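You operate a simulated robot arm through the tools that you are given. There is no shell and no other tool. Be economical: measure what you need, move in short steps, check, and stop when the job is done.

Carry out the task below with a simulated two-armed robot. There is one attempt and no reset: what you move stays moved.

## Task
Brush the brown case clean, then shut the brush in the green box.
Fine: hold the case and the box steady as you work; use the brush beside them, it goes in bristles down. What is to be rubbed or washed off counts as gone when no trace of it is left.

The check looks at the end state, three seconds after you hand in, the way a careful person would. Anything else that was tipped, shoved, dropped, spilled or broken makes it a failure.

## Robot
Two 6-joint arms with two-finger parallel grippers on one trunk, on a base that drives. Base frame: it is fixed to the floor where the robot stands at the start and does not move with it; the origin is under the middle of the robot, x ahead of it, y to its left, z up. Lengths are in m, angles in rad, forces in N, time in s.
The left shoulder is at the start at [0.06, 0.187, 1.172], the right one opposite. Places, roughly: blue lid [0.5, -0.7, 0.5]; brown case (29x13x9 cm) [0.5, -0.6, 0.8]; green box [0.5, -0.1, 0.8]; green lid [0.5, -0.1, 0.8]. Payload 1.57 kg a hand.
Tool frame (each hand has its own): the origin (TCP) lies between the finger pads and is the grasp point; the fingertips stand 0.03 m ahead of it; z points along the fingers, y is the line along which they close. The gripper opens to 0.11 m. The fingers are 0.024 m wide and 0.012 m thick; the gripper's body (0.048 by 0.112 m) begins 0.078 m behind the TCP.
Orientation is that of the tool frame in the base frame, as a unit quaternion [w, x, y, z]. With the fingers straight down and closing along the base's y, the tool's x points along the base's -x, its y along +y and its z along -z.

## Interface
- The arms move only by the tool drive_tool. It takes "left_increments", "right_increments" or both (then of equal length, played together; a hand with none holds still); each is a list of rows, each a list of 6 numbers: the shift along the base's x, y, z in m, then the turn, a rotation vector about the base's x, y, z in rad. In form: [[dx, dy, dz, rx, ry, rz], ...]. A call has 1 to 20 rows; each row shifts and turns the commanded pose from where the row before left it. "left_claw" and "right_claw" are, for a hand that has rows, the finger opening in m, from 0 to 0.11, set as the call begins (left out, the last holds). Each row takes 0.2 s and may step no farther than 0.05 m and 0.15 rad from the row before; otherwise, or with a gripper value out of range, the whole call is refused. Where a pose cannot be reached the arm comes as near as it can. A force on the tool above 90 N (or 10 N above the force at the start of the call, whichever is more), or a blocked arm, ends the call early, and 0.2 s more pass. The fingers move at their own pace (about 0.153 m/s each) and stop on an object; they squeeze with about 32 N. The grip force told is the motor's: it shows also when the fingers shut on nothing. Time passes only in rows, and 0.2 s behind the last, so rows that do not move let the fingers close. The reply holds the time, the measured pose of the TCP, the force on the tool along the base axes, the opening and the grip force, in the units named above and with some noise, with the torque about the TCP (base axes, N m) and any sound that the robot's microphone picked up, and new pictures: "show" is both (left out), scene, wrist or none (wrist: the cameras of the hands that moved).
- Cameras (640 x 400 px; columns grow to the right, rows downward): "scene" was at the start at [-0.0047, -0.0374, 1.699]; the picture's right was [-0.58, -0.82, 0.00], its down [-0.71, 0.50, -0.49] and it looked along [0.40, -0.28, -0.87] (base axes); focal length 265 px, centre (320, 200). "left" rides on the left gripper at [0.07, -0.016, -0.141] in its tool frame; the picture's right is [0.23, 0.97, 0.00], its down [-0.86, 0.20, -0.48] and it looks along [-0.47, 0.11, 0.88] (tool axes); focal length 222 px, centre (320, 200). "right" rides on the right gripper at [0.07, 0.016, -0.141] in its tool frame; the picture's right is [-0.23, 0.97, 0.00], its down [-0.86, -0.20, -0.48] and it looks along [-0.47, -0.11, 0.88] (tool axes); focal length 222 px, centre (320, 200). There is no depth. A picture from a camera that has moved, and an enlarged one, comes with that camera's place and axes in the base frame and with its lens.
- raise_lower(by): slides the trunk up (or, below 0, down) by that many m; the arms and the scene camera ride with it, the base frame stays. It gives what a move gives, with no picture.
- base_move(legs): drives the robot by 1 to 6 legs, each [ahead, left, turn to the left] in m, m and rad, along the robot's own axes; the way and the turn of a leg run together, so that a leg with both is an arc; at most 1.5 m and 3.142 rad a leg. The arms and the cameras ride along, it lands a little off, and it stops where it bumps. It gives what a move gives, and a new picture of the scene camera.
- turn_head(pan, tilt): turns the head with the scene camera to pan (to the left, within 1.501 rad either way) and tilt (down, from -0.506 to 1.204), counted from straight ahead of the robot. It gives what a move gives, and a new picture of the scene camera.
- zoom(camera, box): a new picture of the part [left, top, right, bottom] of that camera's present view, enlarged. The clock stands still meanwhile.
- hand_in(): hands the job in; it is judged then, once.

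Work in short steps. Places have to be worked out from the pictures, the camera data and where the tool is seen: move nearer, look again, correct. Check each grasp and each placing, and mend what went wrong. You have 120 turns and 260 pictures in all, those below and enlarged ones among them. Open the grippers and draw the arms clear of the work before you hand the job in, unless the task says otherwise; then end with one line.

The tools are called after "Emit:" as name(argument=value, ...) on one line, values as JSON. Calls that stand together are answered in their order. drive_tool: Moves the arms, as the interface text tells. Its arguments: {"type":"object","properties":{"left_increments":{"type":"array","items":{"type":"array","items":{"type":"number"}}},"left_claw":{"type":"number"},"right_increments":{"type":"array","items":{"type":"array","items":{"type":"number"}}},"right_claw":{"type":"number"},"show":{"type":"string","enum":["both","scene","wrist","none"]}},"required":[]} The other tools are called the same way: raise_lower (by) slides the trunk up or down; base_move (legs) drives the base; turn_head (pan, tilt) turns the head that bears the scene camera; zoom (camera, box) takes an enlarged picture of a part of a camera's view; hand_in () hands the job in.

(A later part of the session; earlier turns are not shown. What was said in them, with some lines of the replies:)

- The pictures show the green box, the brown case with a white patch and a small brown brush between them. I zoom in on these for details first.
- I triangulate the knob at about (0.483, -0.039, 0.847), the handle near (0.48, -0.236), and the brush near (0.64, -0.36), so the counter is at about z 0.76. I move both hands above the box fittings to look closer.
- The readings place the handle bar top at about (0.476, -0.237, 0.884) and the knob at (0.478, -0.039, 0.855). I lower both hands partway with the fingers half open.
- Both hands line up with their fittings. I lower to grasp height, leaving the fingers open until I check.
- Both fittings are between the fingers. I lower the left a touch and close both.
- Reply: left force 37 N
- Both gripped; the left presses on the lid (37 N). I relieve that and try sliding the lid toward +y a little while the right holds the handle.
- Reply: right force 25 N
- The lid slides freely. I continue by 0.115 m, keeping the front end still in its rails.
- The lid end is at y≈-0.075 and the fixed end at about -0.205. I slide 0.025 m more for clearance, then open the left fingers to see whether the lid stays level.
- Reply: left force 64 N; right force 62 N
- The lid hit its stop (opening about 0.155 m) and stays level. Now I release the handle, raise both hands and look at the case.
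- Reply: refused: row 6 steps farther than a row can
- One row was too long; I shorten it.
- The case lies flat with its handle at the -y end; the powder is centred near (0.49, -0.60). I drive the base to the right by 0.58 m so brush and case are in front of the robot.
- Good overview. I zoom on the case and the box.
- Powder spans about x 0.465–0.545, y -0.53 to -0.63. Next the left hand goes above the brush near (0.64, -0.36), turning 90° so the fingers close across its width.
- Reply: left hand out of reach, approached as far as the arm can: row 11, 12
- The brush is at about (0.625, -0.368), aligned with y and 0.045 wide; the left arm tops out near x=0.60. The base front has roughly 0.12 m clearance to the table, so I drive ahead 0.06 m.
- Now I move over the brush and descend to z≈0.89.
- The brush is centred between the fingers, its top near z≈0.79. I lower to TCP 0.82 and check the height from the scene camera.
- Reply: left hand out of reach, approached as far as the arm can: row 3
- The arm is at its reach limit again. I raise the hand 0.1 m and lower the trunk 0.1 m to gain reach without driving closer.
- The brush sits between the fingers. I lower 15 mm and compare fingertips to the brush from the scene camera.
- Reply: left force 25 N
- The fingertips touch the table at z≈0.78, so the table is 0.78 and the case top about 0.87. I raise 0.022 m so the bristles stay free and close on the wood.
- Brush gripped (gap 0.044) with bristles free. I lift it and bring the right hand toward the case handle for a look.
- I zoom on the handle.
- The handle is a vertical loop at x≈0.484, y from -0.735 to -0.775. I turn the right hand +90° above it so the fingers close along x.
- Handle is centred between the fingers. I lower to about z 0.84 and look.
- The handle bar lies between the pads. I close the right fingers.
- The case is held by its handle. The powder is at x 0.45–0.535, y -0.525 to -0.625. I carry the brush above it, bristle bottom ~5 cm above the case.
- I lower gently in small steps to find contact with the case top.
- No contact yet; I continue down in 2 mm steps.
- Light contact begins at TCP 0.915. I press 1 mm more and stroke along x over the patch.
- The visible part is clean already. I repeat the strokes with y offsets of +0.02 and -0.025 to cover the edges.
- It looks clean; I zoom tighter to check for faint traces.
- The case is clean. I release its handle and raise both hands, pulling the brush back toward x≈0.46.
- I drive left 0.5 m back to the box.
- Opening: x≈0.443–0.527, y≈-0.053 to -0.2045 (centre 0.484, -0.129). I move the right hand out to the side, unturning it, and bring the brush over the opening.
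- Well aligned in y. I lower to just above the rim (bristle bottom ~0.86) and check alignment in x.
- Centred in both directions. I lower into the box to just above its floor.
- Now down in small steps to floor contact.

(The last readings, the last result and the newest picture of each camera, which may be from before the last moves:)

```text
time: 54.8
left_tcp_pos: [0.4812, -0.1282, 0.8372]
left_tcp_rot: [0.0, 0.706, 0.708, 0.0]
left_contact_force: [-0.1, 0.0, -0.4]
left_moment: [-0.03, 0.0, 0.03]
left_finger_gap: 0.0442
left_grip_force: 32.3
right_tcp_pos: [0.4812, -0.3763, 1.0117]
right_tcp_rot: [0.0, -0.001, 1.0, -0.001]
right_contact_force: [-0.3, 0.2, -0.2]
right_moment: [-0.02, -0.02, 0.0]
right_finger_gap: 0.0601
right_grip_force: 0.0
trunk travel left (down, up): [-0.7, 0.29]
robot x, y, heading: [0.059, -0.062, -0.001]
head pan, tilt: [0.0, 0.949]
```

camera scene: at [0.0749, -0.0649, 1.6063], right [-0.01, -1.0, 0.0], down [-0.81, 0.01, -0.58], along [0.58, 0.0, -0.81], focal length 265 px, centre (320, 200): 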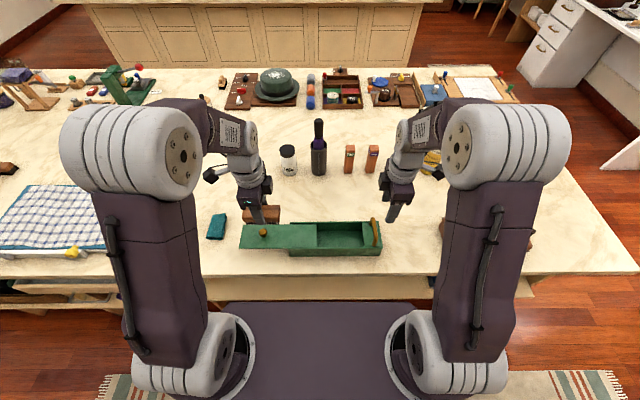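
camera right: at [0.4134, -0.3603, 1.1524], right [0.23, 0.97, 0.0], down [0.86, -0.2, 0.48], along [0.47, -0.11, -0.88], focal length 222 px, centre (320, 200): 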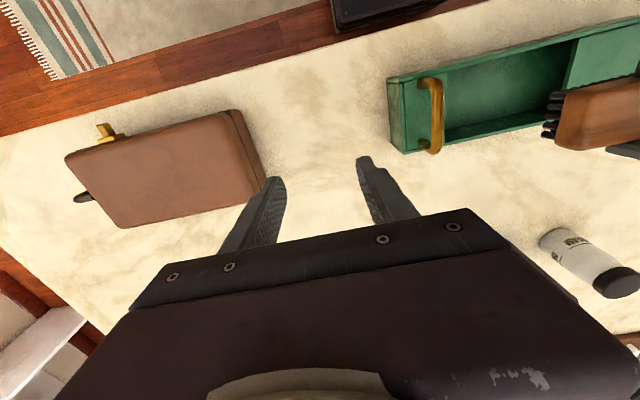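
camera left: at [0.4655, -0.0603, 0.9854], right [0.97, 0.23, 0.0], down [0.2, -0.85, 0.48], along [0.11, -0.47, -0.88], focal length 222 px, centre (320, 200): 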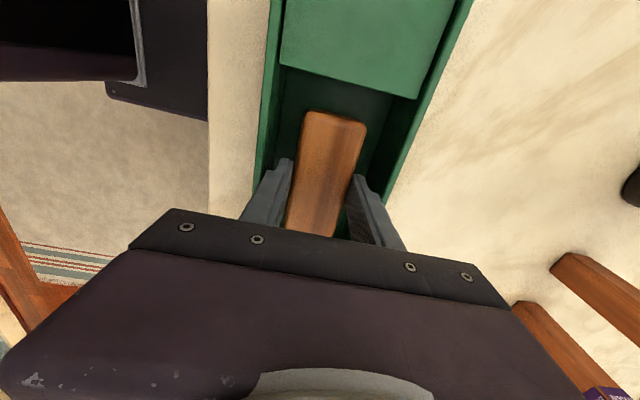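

Still no floor contact; two more millimetre-scale steps.

Emit:
drive_tool(left_increments=[[0, 0, -0.0015, 0, 0, 0], [0, 0, -0.0015, 0, 0, 0], [0, 0, 0, 0, 0, 0]], show="none")

```text
time: 55.6
left_tcp_pos: [0.4821, -0.129, 0.8356]
left_tcp_rot: [0.002, 0.706, 0.708, 0.001]
left_contact_force: [2.2, 2.4, 26.5]
left_moment: [0.57, 0.09, 0.03]
left_finger_gap: 0.0441
left_grip_force: 32.1
right_tcp_pos: [0.4811, -0.3765, 1.0128]
right_tcp_rot: [0.001, -0.001, 1.0, 0.0]
right_contact_force: [0.1, 0.3, 1.2]
right_moment: [0.0, -0.03, 0.0]
right_finger_gap: 0.06
right_grip_force: 0.2
trunk travel left (down, up): [-0.7, 0.29]
robot x, y, heading: [0.0582, -0.0676, -0.003]
head pan, tilt: [0.0, 0.949]
```

Floor contact. I ease up 1.5 mm, open the fingers just to 0.054 and lift straight out.

Emit:
drive_tool(left_increments=[[0, 0, 0.0015, 0, 0, 0], [0, 0, 0, 0, 0, 0], [0, 0, 0, 0, 0, 0]], left_claw=0.054, show="wrist")

Emit:
drive_tool(left_increments=[[0, 0, 0.01, 0, 0, 0], [0, 0, 0.02, 0, 0, 0], [0, 0, 0.03, 0, 0, 0], [0, 0, 0.04, 0, 0, 0], [0, 0, 0.04, 0, 0, 0]], show="both")

```text
time: 56.4
left_tcp_pos: [0.4824, -0.1285, 0.8331]
left_tcp_rot: [0.0, 0.706, 0.708, 0.0]
left_contact_force: [0.8, -0.4, -0.6]
left_moment: [0.01, 0.03, 0.02]
left_finger_gap: 0.0538
left_grip_force: 0.0
right_tcp_pos: [0.483, -0.3771, 1.0111]
right_tcp_rot: [-0.001, -0.001, 1.0, -0.001]
right_contact_force: [-0.7, -0.1, 0.5]
right_moment: [-0.02, 0.02, 0.01]
right_finger_gap: 0.06
right_grip_force: 0.0
trunk travel left (down, up): [-0.7, 0.29]
robot x, y, heading: [0.0581, -0.0638, -0.004]
head pan, tilt: [0.0, 0.949]
camera left: at [0.4661, -0.0599, 0.9743], right [0.97, 0.23, 0.0], down [0.2, -0.85, 0.48], along [0.11, -0.47, -0.88], focal length 222 px, centre (320, 200)
```

left: 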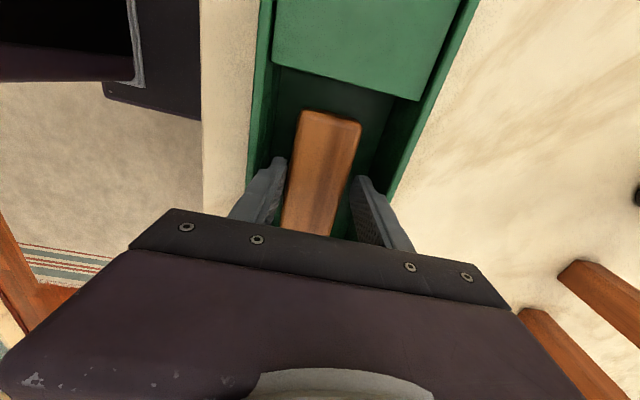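

```text
time: 57.6
left_tcp_pos: [0.4809, -0.1314, 0.9756]
left_tcp_rot: [0.0, 0.706, 0.708, 0.0]
left_contact_force: [0.5, 0.3, -0.4]
left_moment: [0.0, -0.03, 0.02]
left_finger_gap: 0.0541
left_grip_force: 0.1
right_tcp_pos: [0.4805, -0.3764, 1.0118]
right_tcp_rot: [0.0, -0.002, 1.0, 0.0]
right_contact_force: [0.7, -0.7, -1.2]
right_moment: [0.04, 0.0, -0.03]
right_finger_gap: 0.0603
right_grip_force: 0.1
trunk travel left (down, up): [-0.7, 0.29]
robot x, y, heading: [0.0626, -0.0676, -0.005]
head pan, tilt: [0.0, 0.949]
camera scene: at [0.0739, -0.0643, 1.6063], right [-0.01, -1.0, 0.0], down [-0.81, 0.0, -0.58], along [0.58, 0.0, -0.81], focal length 265 px, centre (320, 200)
camera left: at [0.4641, -0.0618, 1.1146], right [0.97, 0.23, 0.0], down [0.2, -0.85, 0.48], along [0.11, -0.47, -0.88], focal length 222 px, centre (320, 200)
```

scene: 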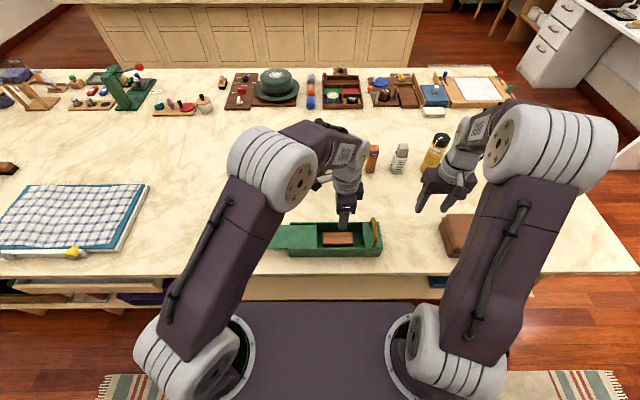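
left: 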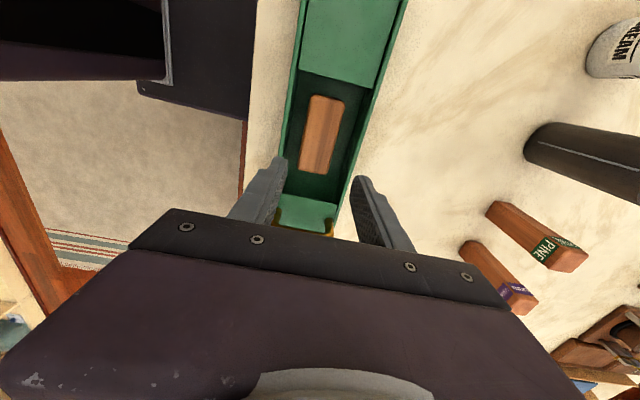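

The brush sits bristles-down in the box. I turn the left hand back and take it above the knob (0.48, 0.119), and the right hand above the handle (0.475, -0.238).

Emit:
drive_tool(left_increments=[[0, 0.023, 0, 0, 0, 0.143], [0, 0.023, 0, 0, 0, 0.143], [0, 0.023, 0, 0, 0, 0.143], [0, 0.023, 0, 0, 0, 0.143], [0, 0.023, 0, 0, 0, 0.143], [0, 0.023, 0, 0, 0, 0.143], [0, 0.023, 0, 0, 0, 0.143], [0, 0.023, 0, 0, 0, 0.143], [0, 0.023, 0, 0, 0, 0.143], [0, 0.022, 0, 0, 0, 0.143], [-0.001, 0.021, 0, 0, 0, 0.139], [0, 0, -0.03, 0, 0, 0], [0, 0, -0.03, 0, 0, 0]], right_increments=[[0, 0, 0, 0, 0, 0], [0, 0, 0, 0, 0, 0], [0, 0, 0, 0, 0, 0], [0, 0, 0, 0, 0, 0], [0, 0.02, 0, 0, 0, 0], [0, 0.03, 0, 0, 0, 0], [0, 0.03, 0, 0, 0, 0], [-0.002, 0.03, 0, 0, 0, 0], [-0.002, 0.028, 0, 0, 0, 0], [-0.002, 0, -0.02, 0, 0, 0], [0, 0, -0.03, 0, 0, 0], [0, 0, -0.03, 0, 0, 0], [0, 0, 0, 0, 0, 0]], left_claw=0.06, show="wrist")

Emit:
zoom(camera="scene", box=[230, 190, 398, 275])

```text
time: 60.4
left_tcp_pos: [0.4797, 0.1219, 0.9155]
left_tcp_rot: [0.001, -0.001, 1.0, 0.0]
left_contact_force: [-0.9, -0.6, 0.1]
left_moment: [0.01, 0.03, 0.02]
left_finger_gap: 0.0599
left_grip_force: 0.1
right_tcp_pos: [0.4768, -0.2388, 0.9303]
right_tcp_rot: [0.0, -0.002, 1.0, 0.001]
right_contact_force: [0.1, 0.4, 0.7]
right_moment: [0.0, 0.0, 0.0]
right_finger_gap: 0.0601
right_grip_force: 0.0
trunk travel left (down, up): [-0.7, 0.29]
robot x, y, heading: [0.059, -0.0655, -0.01]
head pan, tilt: [0.0, 0.949]
camera right: at [0.4072, -0.2228, 1.0717], right [0.22, 0.97, 0.0], down [0.86, -0.2, 0.48], along [0.47, -0.11, -0.88], focal length 222 px, centre (320, 200)
camera left: at [0.4105, 0.1044, 1.0556], right [-0.23, 0.97, 0.0], down [0.85, 0.2, 0.48], along [0.47, 0.11, -0.88], focal length 222 px, centre (320, 200)
```

right: 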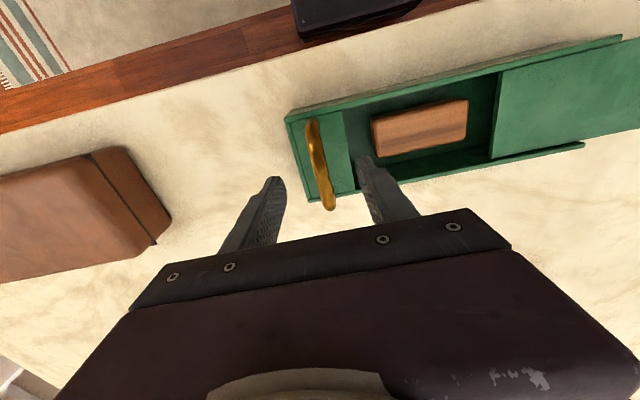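
left: 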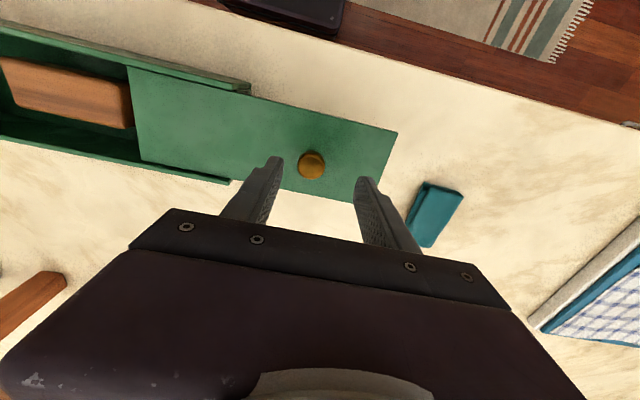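

```text
3.81 times, centred on (314, 232) of scene
camera zoom: at [0.0751, -0.0643, 1.6064], right [-0.01, -1.0, 0.0], down [-0.81, 0.0, -0.58], along [0.58, 0.0, -0.81], focal length 1010 px, centre (343, 76)
```

zoom: 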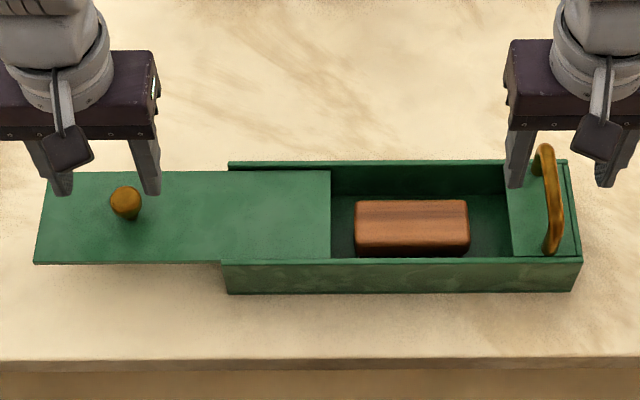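

Both aligned. I lower, then close both: left at 0.870 so it doesn't press on the overhanging lid.

Emit:
drive_tool(left_increments=[[0, -0.003, -0.015, 0, 0, 0], [0, 0, -0.015, 0, 0, 0], [0, 0, -0.015, 0, 0, 0], [0, 0, 0, 0, 0, 0]], right_increments=[[-0.002, 0, -0.02, 0, 0, 0], [0, 0, -0.02, 0, 0, 0], [0, 0, -0.014, 0, 0, 0], [0, 0, 0, 0, 0, 0]], show="wrist")

Emit:
drive_tool(left_increments=[[0, 0, 0, 0, 0, 0], [0, 0, 0, 0, 0, 0], [0, 0, 0, 0, 0, 0], [0, 0, 0, 0, 0, 0]], right_increments=[[0, 0, 0, 0, 0, 0], [0, 0, 0, 0, 0, 0], [0, 0, 0, 0, 0, 0], [0, 0, 0, 0, 0, 0]], left_claw=0.0, right_claw=0.0, show="wrist")

```text
time: 61.4
left_tcp_pos: [0.4813, 0.1185, 0.8679]
left_tcp_rot: [-0.001, -0.001, 1.0, 0.0]
left_contact_force: [-0.4, 0.6, -0.6]
left_moment: [0.03, -0.02, 0.03]
left_finger_gap: 0.0598
left_grip_force: 0.0
right_tcp_pos: [0.4737, -0.239, 0.8768]
right_tcp_rot: [0.001, -0.001, 1.0, 0.0]
right_contact_force: [0.0, 0.3, -0.8]
right_moment: [0.01, 0.0, -0.02]
right_finger_gap: 0.0603
right_grip_force: 0.1
trunk travel left (down, up): [-0.7, 0.29]
robot x, y, heading: [0.0622, -0.0628, -0.005]
head pan, tilt: [0.0, 0.949]
camera right: at [0.4039, -0.2227, 1.0182], right [0.22, 0.97, 0.0], down [0.86, -0.2, 0.48], along [0.47, -0.11, -0.88], focal length 222 px, centre (320, 200)
camera left: at [0.4115, 0.101, 1.0094], right [-0.23, 0.97, 0.0], down [0.85, 0.2, 0.48], along [0.47, 0.11, -0.88], focal length 222 px, centre (320, 200)
```

right: 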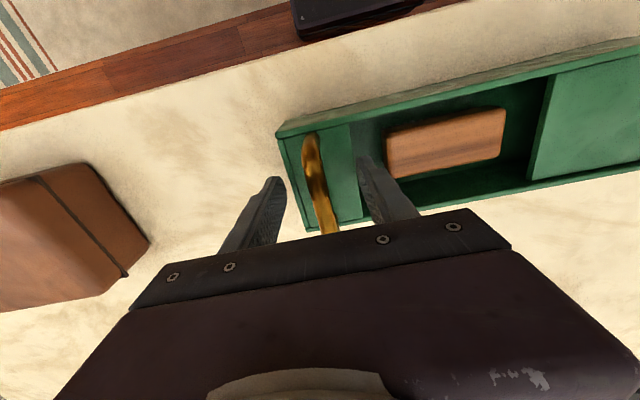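
left: 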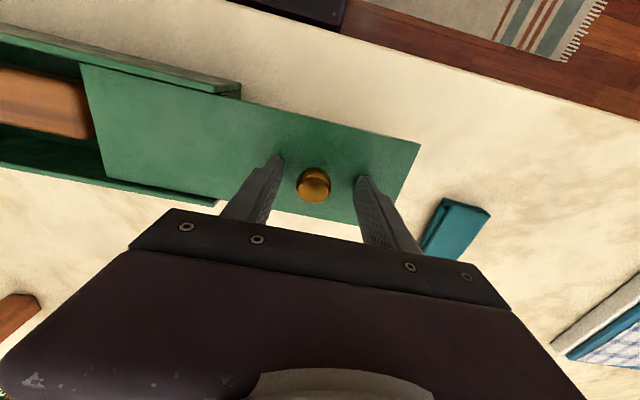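

```text
time: 62.4
left_tcp_pos: [0.481, 0.1165, 0.8696]
left_tcp_rot: [0.0, 0.0, 1.0, 0.0]
left_contact_force: [-1.8, -56.0, 5.7]
left_moment: [-0.81, -0.01, 0.02]
left_finger_gap: 0.0251
left_grip_force: 32.2
right_tcp_pos: [0.4751, -0.236, 0.8765]
right_tcp_rot: [0.0, -0.002, 1.0, 0.0]
right_contact_force: [1.9, 56.8, -3.1]
right_moment: [-0.39, -0.03, -0.13]
right_finger_gap: 0.0126
right_grip_force: 30.4
trunk travel left (down, up): [-0.7, 0.29]
robot x, y, heading: [0.0624, -0.0634, -0.008]
head pan, tilt: [0.0, 0.949]
camera right: at [0.4042, -0.2213, 1.0183], right [0.22, 0.97, 0.0], down [0.86, -0.2, 0.48], along [0.47, -0.11, -0.88], focal length 222 px, centre (320, 200)
camera left: at [0.4118, 0.1, 1.0096], right [-0.23, 0.97, 0.0], down [0.86, 0.2, 0.48], along [0.47, 0.11, -0.88], focal length 222 px, centre (320, 200)
```

right: 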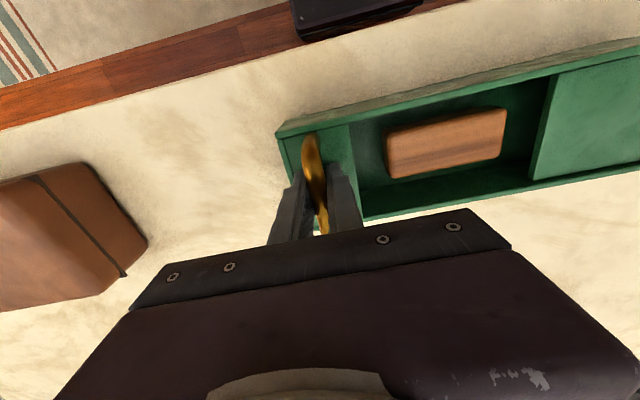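
left: 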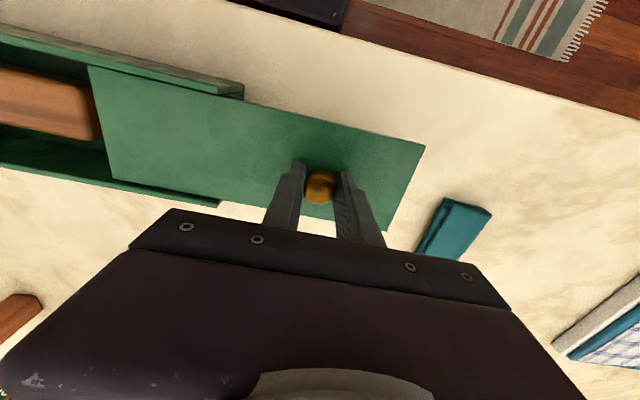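

Both gripped. I slide the lid shut toward -y, first 0.11 m.

Emit:
drive_tool(left_increments=[[0, -0.01, 0, 0, 0, 0], [0, -0.01, 0, 0, 0, 0], [0, -0.01, 0, 0, 0, 0], [0, -0.01, 0, 0, 0, 0], [0, -0.01, 0, 0, 0, 0], [0, -0.01, 0, 0, 0, 0], [0, -0.01, 0, 0, 0, 0], [0, -0.01, 0, 0, 0, 0], [0, -0.01, 0, 0, 0, 0], [0, -0.01, 0, 0, 0, 0], [0, -0.01, 0, 0, 0, 0]], right_increments=[[0, 0, 0, 0, 0, 0], [0, 0, 0, 0, 0, 0], [0, 0, 0, 0, 0, 0], [0, 0, 0, 0, 0, 0], [0, 0, 0, 0, 0, 0], [0, 0, 0, 0, 0, 0], [0, 0, 0, 0, 0, 0], [0, 0, 0, 0, 0, 0], [0, 0, 0, 0, 0, 0], [0, 0, 0, 0, 0, 0], [0, 0, 0, 0, 0, 0]], show="wrist")

```text
time: 64.8
left_tcp_pos: [0.4823, 0.0087, 0.8701]
left_tcp_rot: [0.0, -0.001, 1.0, 0.0]
left_contact_force: [0.2, 0.7, -0.1]
left_moment: [0.03, 0.11, -0.01]
left_finger_gap: 0.0245
left_grip_force: 32.4
right_tcp_pos: [0.474, -0.2379, 0.8776]
right_tcp_rot: [-0.001, -0.002, 1.0, 0.0]
right_contact_force: [-0.6, -2.7, 1.2]
right_moment: [0.0, 0.09, -0.09]
right_finger_gap: 0.0121
right_grip_force: 29.0
trunk travel left (down, up): [-0.7, 0.29]
robot x, y, heading: [0.0597, -0.0651, -0.008]
head pan, tilt: [0.0, 0.949]
camera right: at [0.4041, -0.2226, 1.0184], right [0.22, 0.97, 0.0], down [0.86, -0.2, 0.48], along [0.47, -0.11, -0.88], focal length 222 px, centre (320, 200)
camera left: at [0.4117, -0.0092, 1.0099], right [-0.23, 0.97, 0.0], down [0.86, 0.2, 0.48], along [0.47, 0.11, -0.88], focal length 222 px, centre (320, 200)
```

right: 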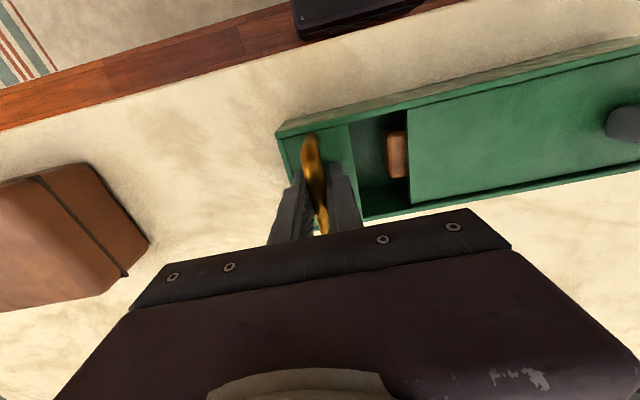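
left: 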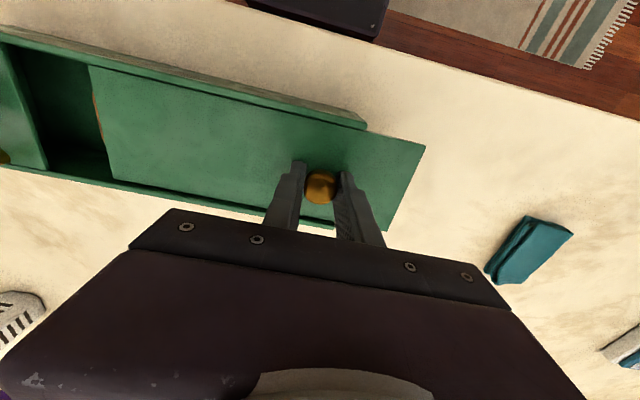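

The lid passes over the brush smoothly. I finish the last ~0.048 m until it meets the end.

Emit:
drive_tool(left_increments=[[0, -0.01, 0, 0, 0, 0], [0, -0.01, 0, 0, 0, 0], [0, -0.01, 0, 0, 0, 0], [0, -0.01, 0, 0, 0, 0], [0, -0.006, 0, 0, 0, 0], [0, -0.003, 0, 0, 0, 0], [0, 0, 0, 0, 0, 0]], show="both")

Emit:
zoom(camera="right", box=[260, 60, 500, 240])

```text
time: 66.4
left_tcp_pos: [0.4809, -0.0418, 0.8693]
left_tcp_rot: [0.002, -0.001, 1.0, -0.001]
left_contact_force: [11.0, -0.3, 19.6]
left_moment: [-0.02, -0.54, 0.1]
left_finger_gap: 0.0247
left_grip_force: 32.1
right_tcp_pos: [0.4725, -0.2394, 0.8774]
right_tcp_rot: [-0.001, -0.002, 1.0, 0.0]
right_contact_force: [-3.2, 1.4, -2.9]
right_moment: [-0.02, -0.05, 0.0]
right_finger_gap: 0.0126
right_grip_force: 30.1
trunk travel left (down, up): [-0.7, 0.29]
robot x, y, heading: [0.0584, -0.0699, -0.005]
head pan, tilt: [0.0, 0.949]
camera scene: at [0.0745, -0.0646, 1.6064], right [-0.01, -1.0, 0.0], down [-0.81, 0.01, -0.58], along [0.58, 0.0, -0.81], focal length 265 px, centre (320, 200)
camera left: at [0.4107, -0.0585, 1.0092], right [-0.23, 0.97, 0.0], down [0.85, 0.2, 0.48], along [0.47, 0.11, -0.88], focal length 222 px, centre (320, 200)
```

scene: 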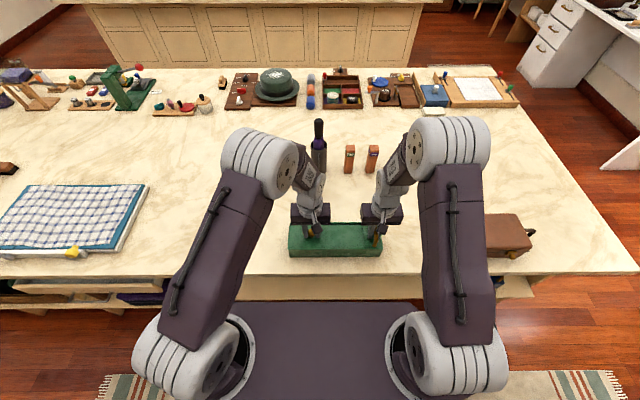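
left: 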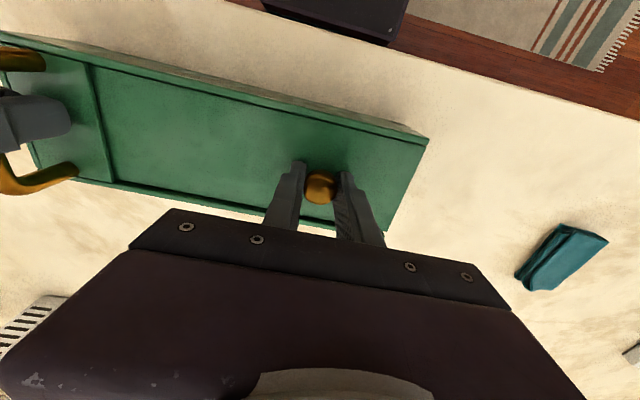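

```text
2.22 times, centred on (380, 150) of right
camera zoom: at [0.4036, -0.2227, 1.0185], right [0.22, 0.97, 0.0], down [0.86, -0.2, 0.48], along [0.47, -0.11, -0.88], focal length 494 px, centre (187, 311)
```

zoom: 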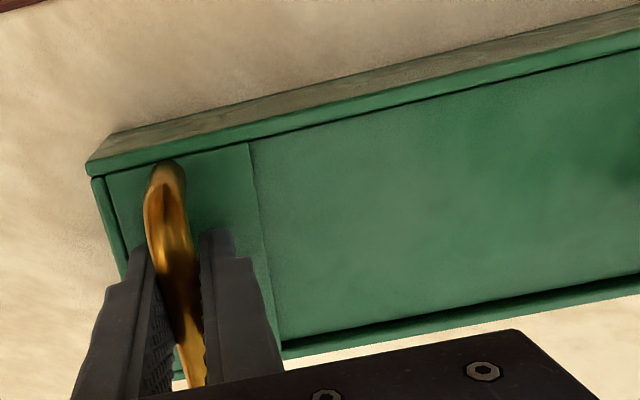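

The seam looks closed. I push 3 mm more to confirm it is at its stop, then release both.

Emit:
drive_tool(left_increments=[[0, -0.003, 0, 0, 0, 0], [0, 0, 0, 0, 0, 0]], show="none")

Emit:
drive_tool(left_increments=[[0, 0.003, 0, 0, 0, 0], [0, 0, 0, 0, 0, 0], [0, 0, 0, 0, 0, 0]], left_claw=0.06, show="none")

Emit:
drive_tool(left_increments=[[0, 0, 0, 0, 0, 0], [0, 0, 0, 0, 0, 0], [0, 0, 0.03, 0, 0, 0], [0, 0, 0.04, 0, 0, 0], [0, 0, 0.04, 0, 0, 0], [-0.03, 0.03, 0, 0, 0, 0], [-0.03, 0.03, 0, 0, 0, 0], [-0.03, 0.03, 0, 0, 0, 0]], right_increments=[[0, 0, 0, 0, 0, 0], [0, 0, 0, 0, 0, 0], [0, 0, 0.03, 0, 0, 0], [0, 0, 0.04, 0, 0, 0], [0, 0, 0.04, 0, 0, 0], [-0.03, -0.03, 0, 0, 0, 0], [-0.03, -0.03, 0, 0, 0, 0], [-0.03, -0.03, 0, 0, 0, 0]], right_claw=0.06, show="both")

Emit:
zoom(camera="scene", box=[250, 190, 418, 275])

```text
time: 67.0
left_tcp_pos: [0.4803, -0.0432, 0.8688]
left_tcp_rot: [0.0, -0.001, 1.0, 0.0]
left_contact_force: [13.3, 16.0, 26.4]
left_moment: [0.29, -0.21, -0.03]
left_finger_gap: 0.0248
left_grip_force: 32.1
right_tcp_pos: [0.4738, -0.2396, 0.8769]
right_tcp_rot: [0.0, -0.002, 1.0, 0.0]
right_contact_force: [-5.3, -11.3, -5.5]
right_moment: [0.04, -0.11, 0.08]
right_finger_gap: 0.0124
right_grip_force: 29.9
trunk travel left (down, up): [-0.7, 0.29]
robot x, y, heading: [0.0619, -0.0682, -0.003]
head pan, tilt: [0.0, 0.949]
```

```text
time: 67.8
left_tcp_pos: [0.48, -0.0415, 0.8675]
left_tcp_rot: [-0.001, -0.001, 1.0, 0.001]
left_contact_force: [0.5, 0.1, 0.4]
left_moment: [-0.01, 0.0, -0.01]
left_finger_gap: 0.06
left_grip_force: 0.0
right_tcp_pos: [0.4748, -0.2381, 0.8763]
right_tcp_rot: [0.001, -0.002, 1.0, 0.0]
right_contact_force: [0.5, 1.8, 0.2]
right_moment: [-0.03, -0.29, 0.07]
right_finger_gap: 0.0125
right_grip_force: 29.8
trunk travel left (down, up): [-0.7, 0.29]
robot x, y, heading: [0.0599, -0.0655, -0.006]
head pan, tilt: [0.0, 0.949]
```

```text
time: 69.6
left_tcp_pos: [0.389, 0.049, 0.9793]
left_tcp_rot: [0.001, -0.001, 1.0, -0.001]
left_contact_force: [0.1, -0.1, 0.7]
left_moment: [-0.01, -0.07, -0.01]
left_finger_gap: 0.0599
left_grip_force: 0.0
right_tcp_pos: [0.3823, -0.3305, 0.9879]
right_tcp_rot: [0.001, -0.003, 1.0, 0.0]
right_contact_force: [-0.8, 1.3, 0.0]
right_moment: [0.01, -0.03, -0.05]
right_finger_gap: 0.0601
right_grip_force: 0.0
trunk travel left (down, up): [-0.7, 0.29]
robot x, y, heading: [0.0635, -0.0636, -0.006]
head pan, tilt: [0.0, 0.949]
camera scene: at [0.072, -0.0643, 1.6063], right [-0.01, -1.0, 0.0], down [-0.81, 0.0, -0.58], along [0.58, 0.0, -0.81], focal length 265 px, centre (320, 200)
camera right: at [0.3119, -0.3146, 1.1295], right [0.22, 0.97, 0.0], down [0.86, -0.2, 0.48], along [0.47, -0.11, -0.88], focal length 222 px, centre (320, 200)
camera left: at [0.3184, 0.0317, 1.1197], right [-0.23, 0.97, 0.0], down [0.85, 0.2, 0.48], along [0.47, 0.11, -0.88], focal length 222 px, centre (320, 200)
```

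scene: 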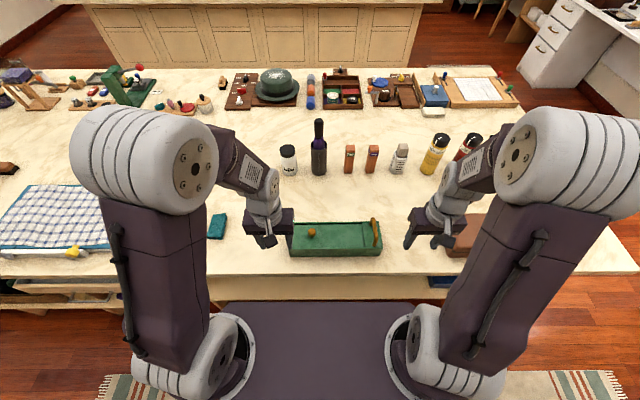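
right: 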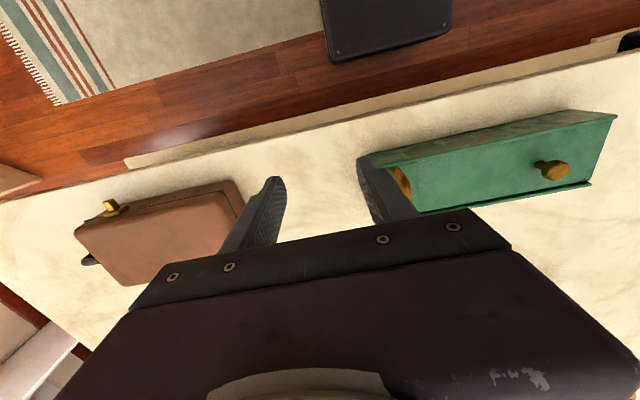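
left: 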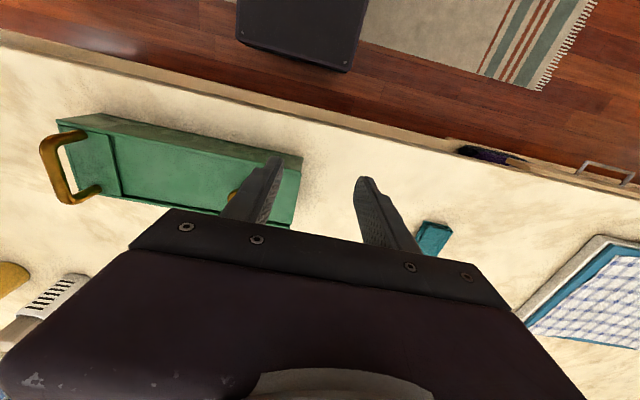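

```text
3.81 times, centred on (334, 232) of scene
camera zoom: at [0.072, -0.0643, 1.6063], right [-0.01, -1.0, 0.0], down [-0.81, 0.0, -0.58], along [0.58, 0.0, -0.81], focal length 1010 px, centre (267, 76)
```

zoom: 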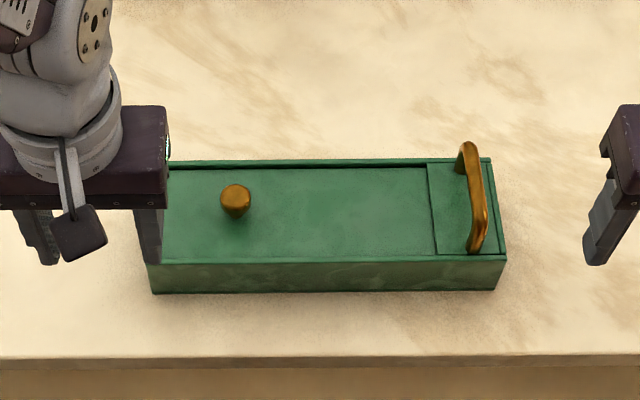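

The box is shut, the case is clean and both hands are free. I lift the hands a bit further clear.

Emit:
drive_tool(left_increments=[[-0.01, 0.02, 0.03, 0, 0, 0], [-0.01, 0.02, 0.04, 0, 0, 0], [-0.01, 0.02, 0.04, 0, 0, 0], [0, 0, 0, 0, 0, 0]], right_increments=[[-0.01, 0, 0.03, 0, 0, 0], [-0.01, 0, 0.04, 0, 0, 0], [-0.01, 0, 0.04, 0, 0, 0], [0, 0, 0, 0, 0, 0]], left_claw=0.11, right_claw=0.11, show="both")

```text
time: 70.6
left_tcp_pos: [0.3619, 0.1094, 1.0883]
left_tcp_rot: [-0.001, 0.0, 1.0, 0.0]
left_contact_force: [0.0, 0.4, -0.9]
left_moment: [0.02, 0.07, 0.0]
left_finger_gap: 0.1099
left_grip_force: 0.1
right_tcp_pos: [0.3522, -0.3291, 1.0951]
right_tcp_rot: [0.0, -0.002, 1.0, 0.0]
right_contact_force: [-0.4, 0.0, 0.7]
right_moment: [-0.01, 0.04, -0.01]
right_finger_gap: 0.1101
right_grip_force: 0.0
trunk travel left (down, up): [-0.7, 0.29]
robot x, y, heading: [0.0635, -0.061, -0.006]
head pan, tilt: [0.0, 0.949]
camera scene: at [0.0759, -0.0648, 1.6063], right [-0.01, -1.0, 0.0], down [-0.81, 0.0, -0.58], along [0.58, 0.0, -0.81], focal length 265 px, centre (320, 200)
camera right: at [0.2822, -0.3133, 1.2372], right [0.22, 0.97, 0.0], down [0.86, -0.2, 0.48], along [0.47, -0.11, -0.88], focal length 222 px, centre (320, 200)
camera left: at [0.2917, 0.0922, 1.2293], right [-0.23, 0.97, 0.0], down [0.86, 0.2, 0.48], along [0.47, 0.11, -0.88], focal length 222 px, centre (320, 200)
```

scene: 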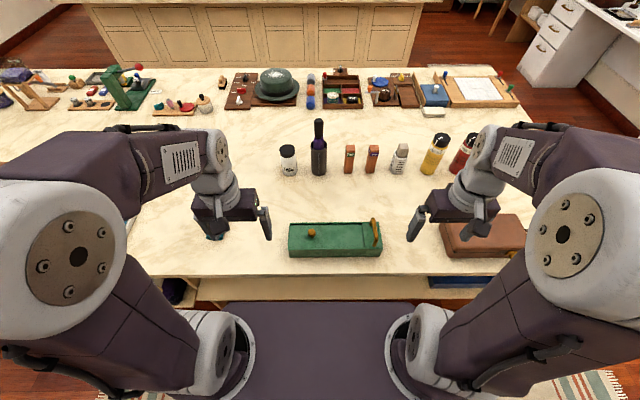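
right: 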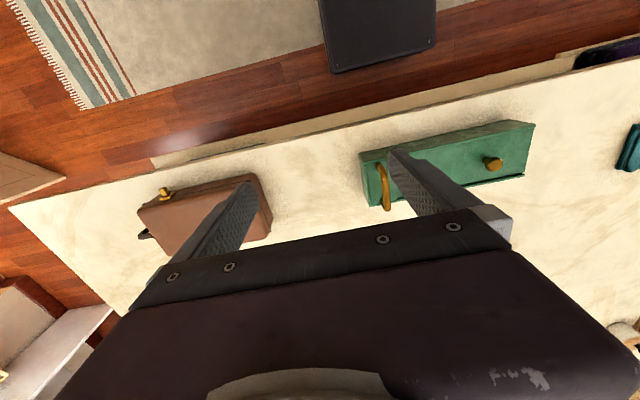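
left: 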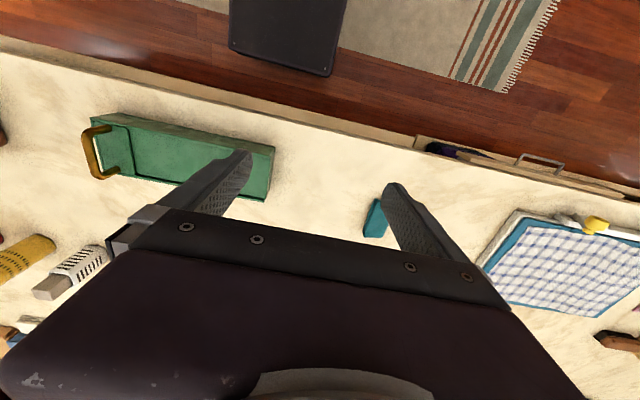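

Everything is in place and the arms are clear; I hand in.

Emit:
hand_in()

```text
The job is handed in.
```

The brown case is brushed clean with no powder visible on it, and the brush is shut bristles-down in the green box; I have handed the job in.
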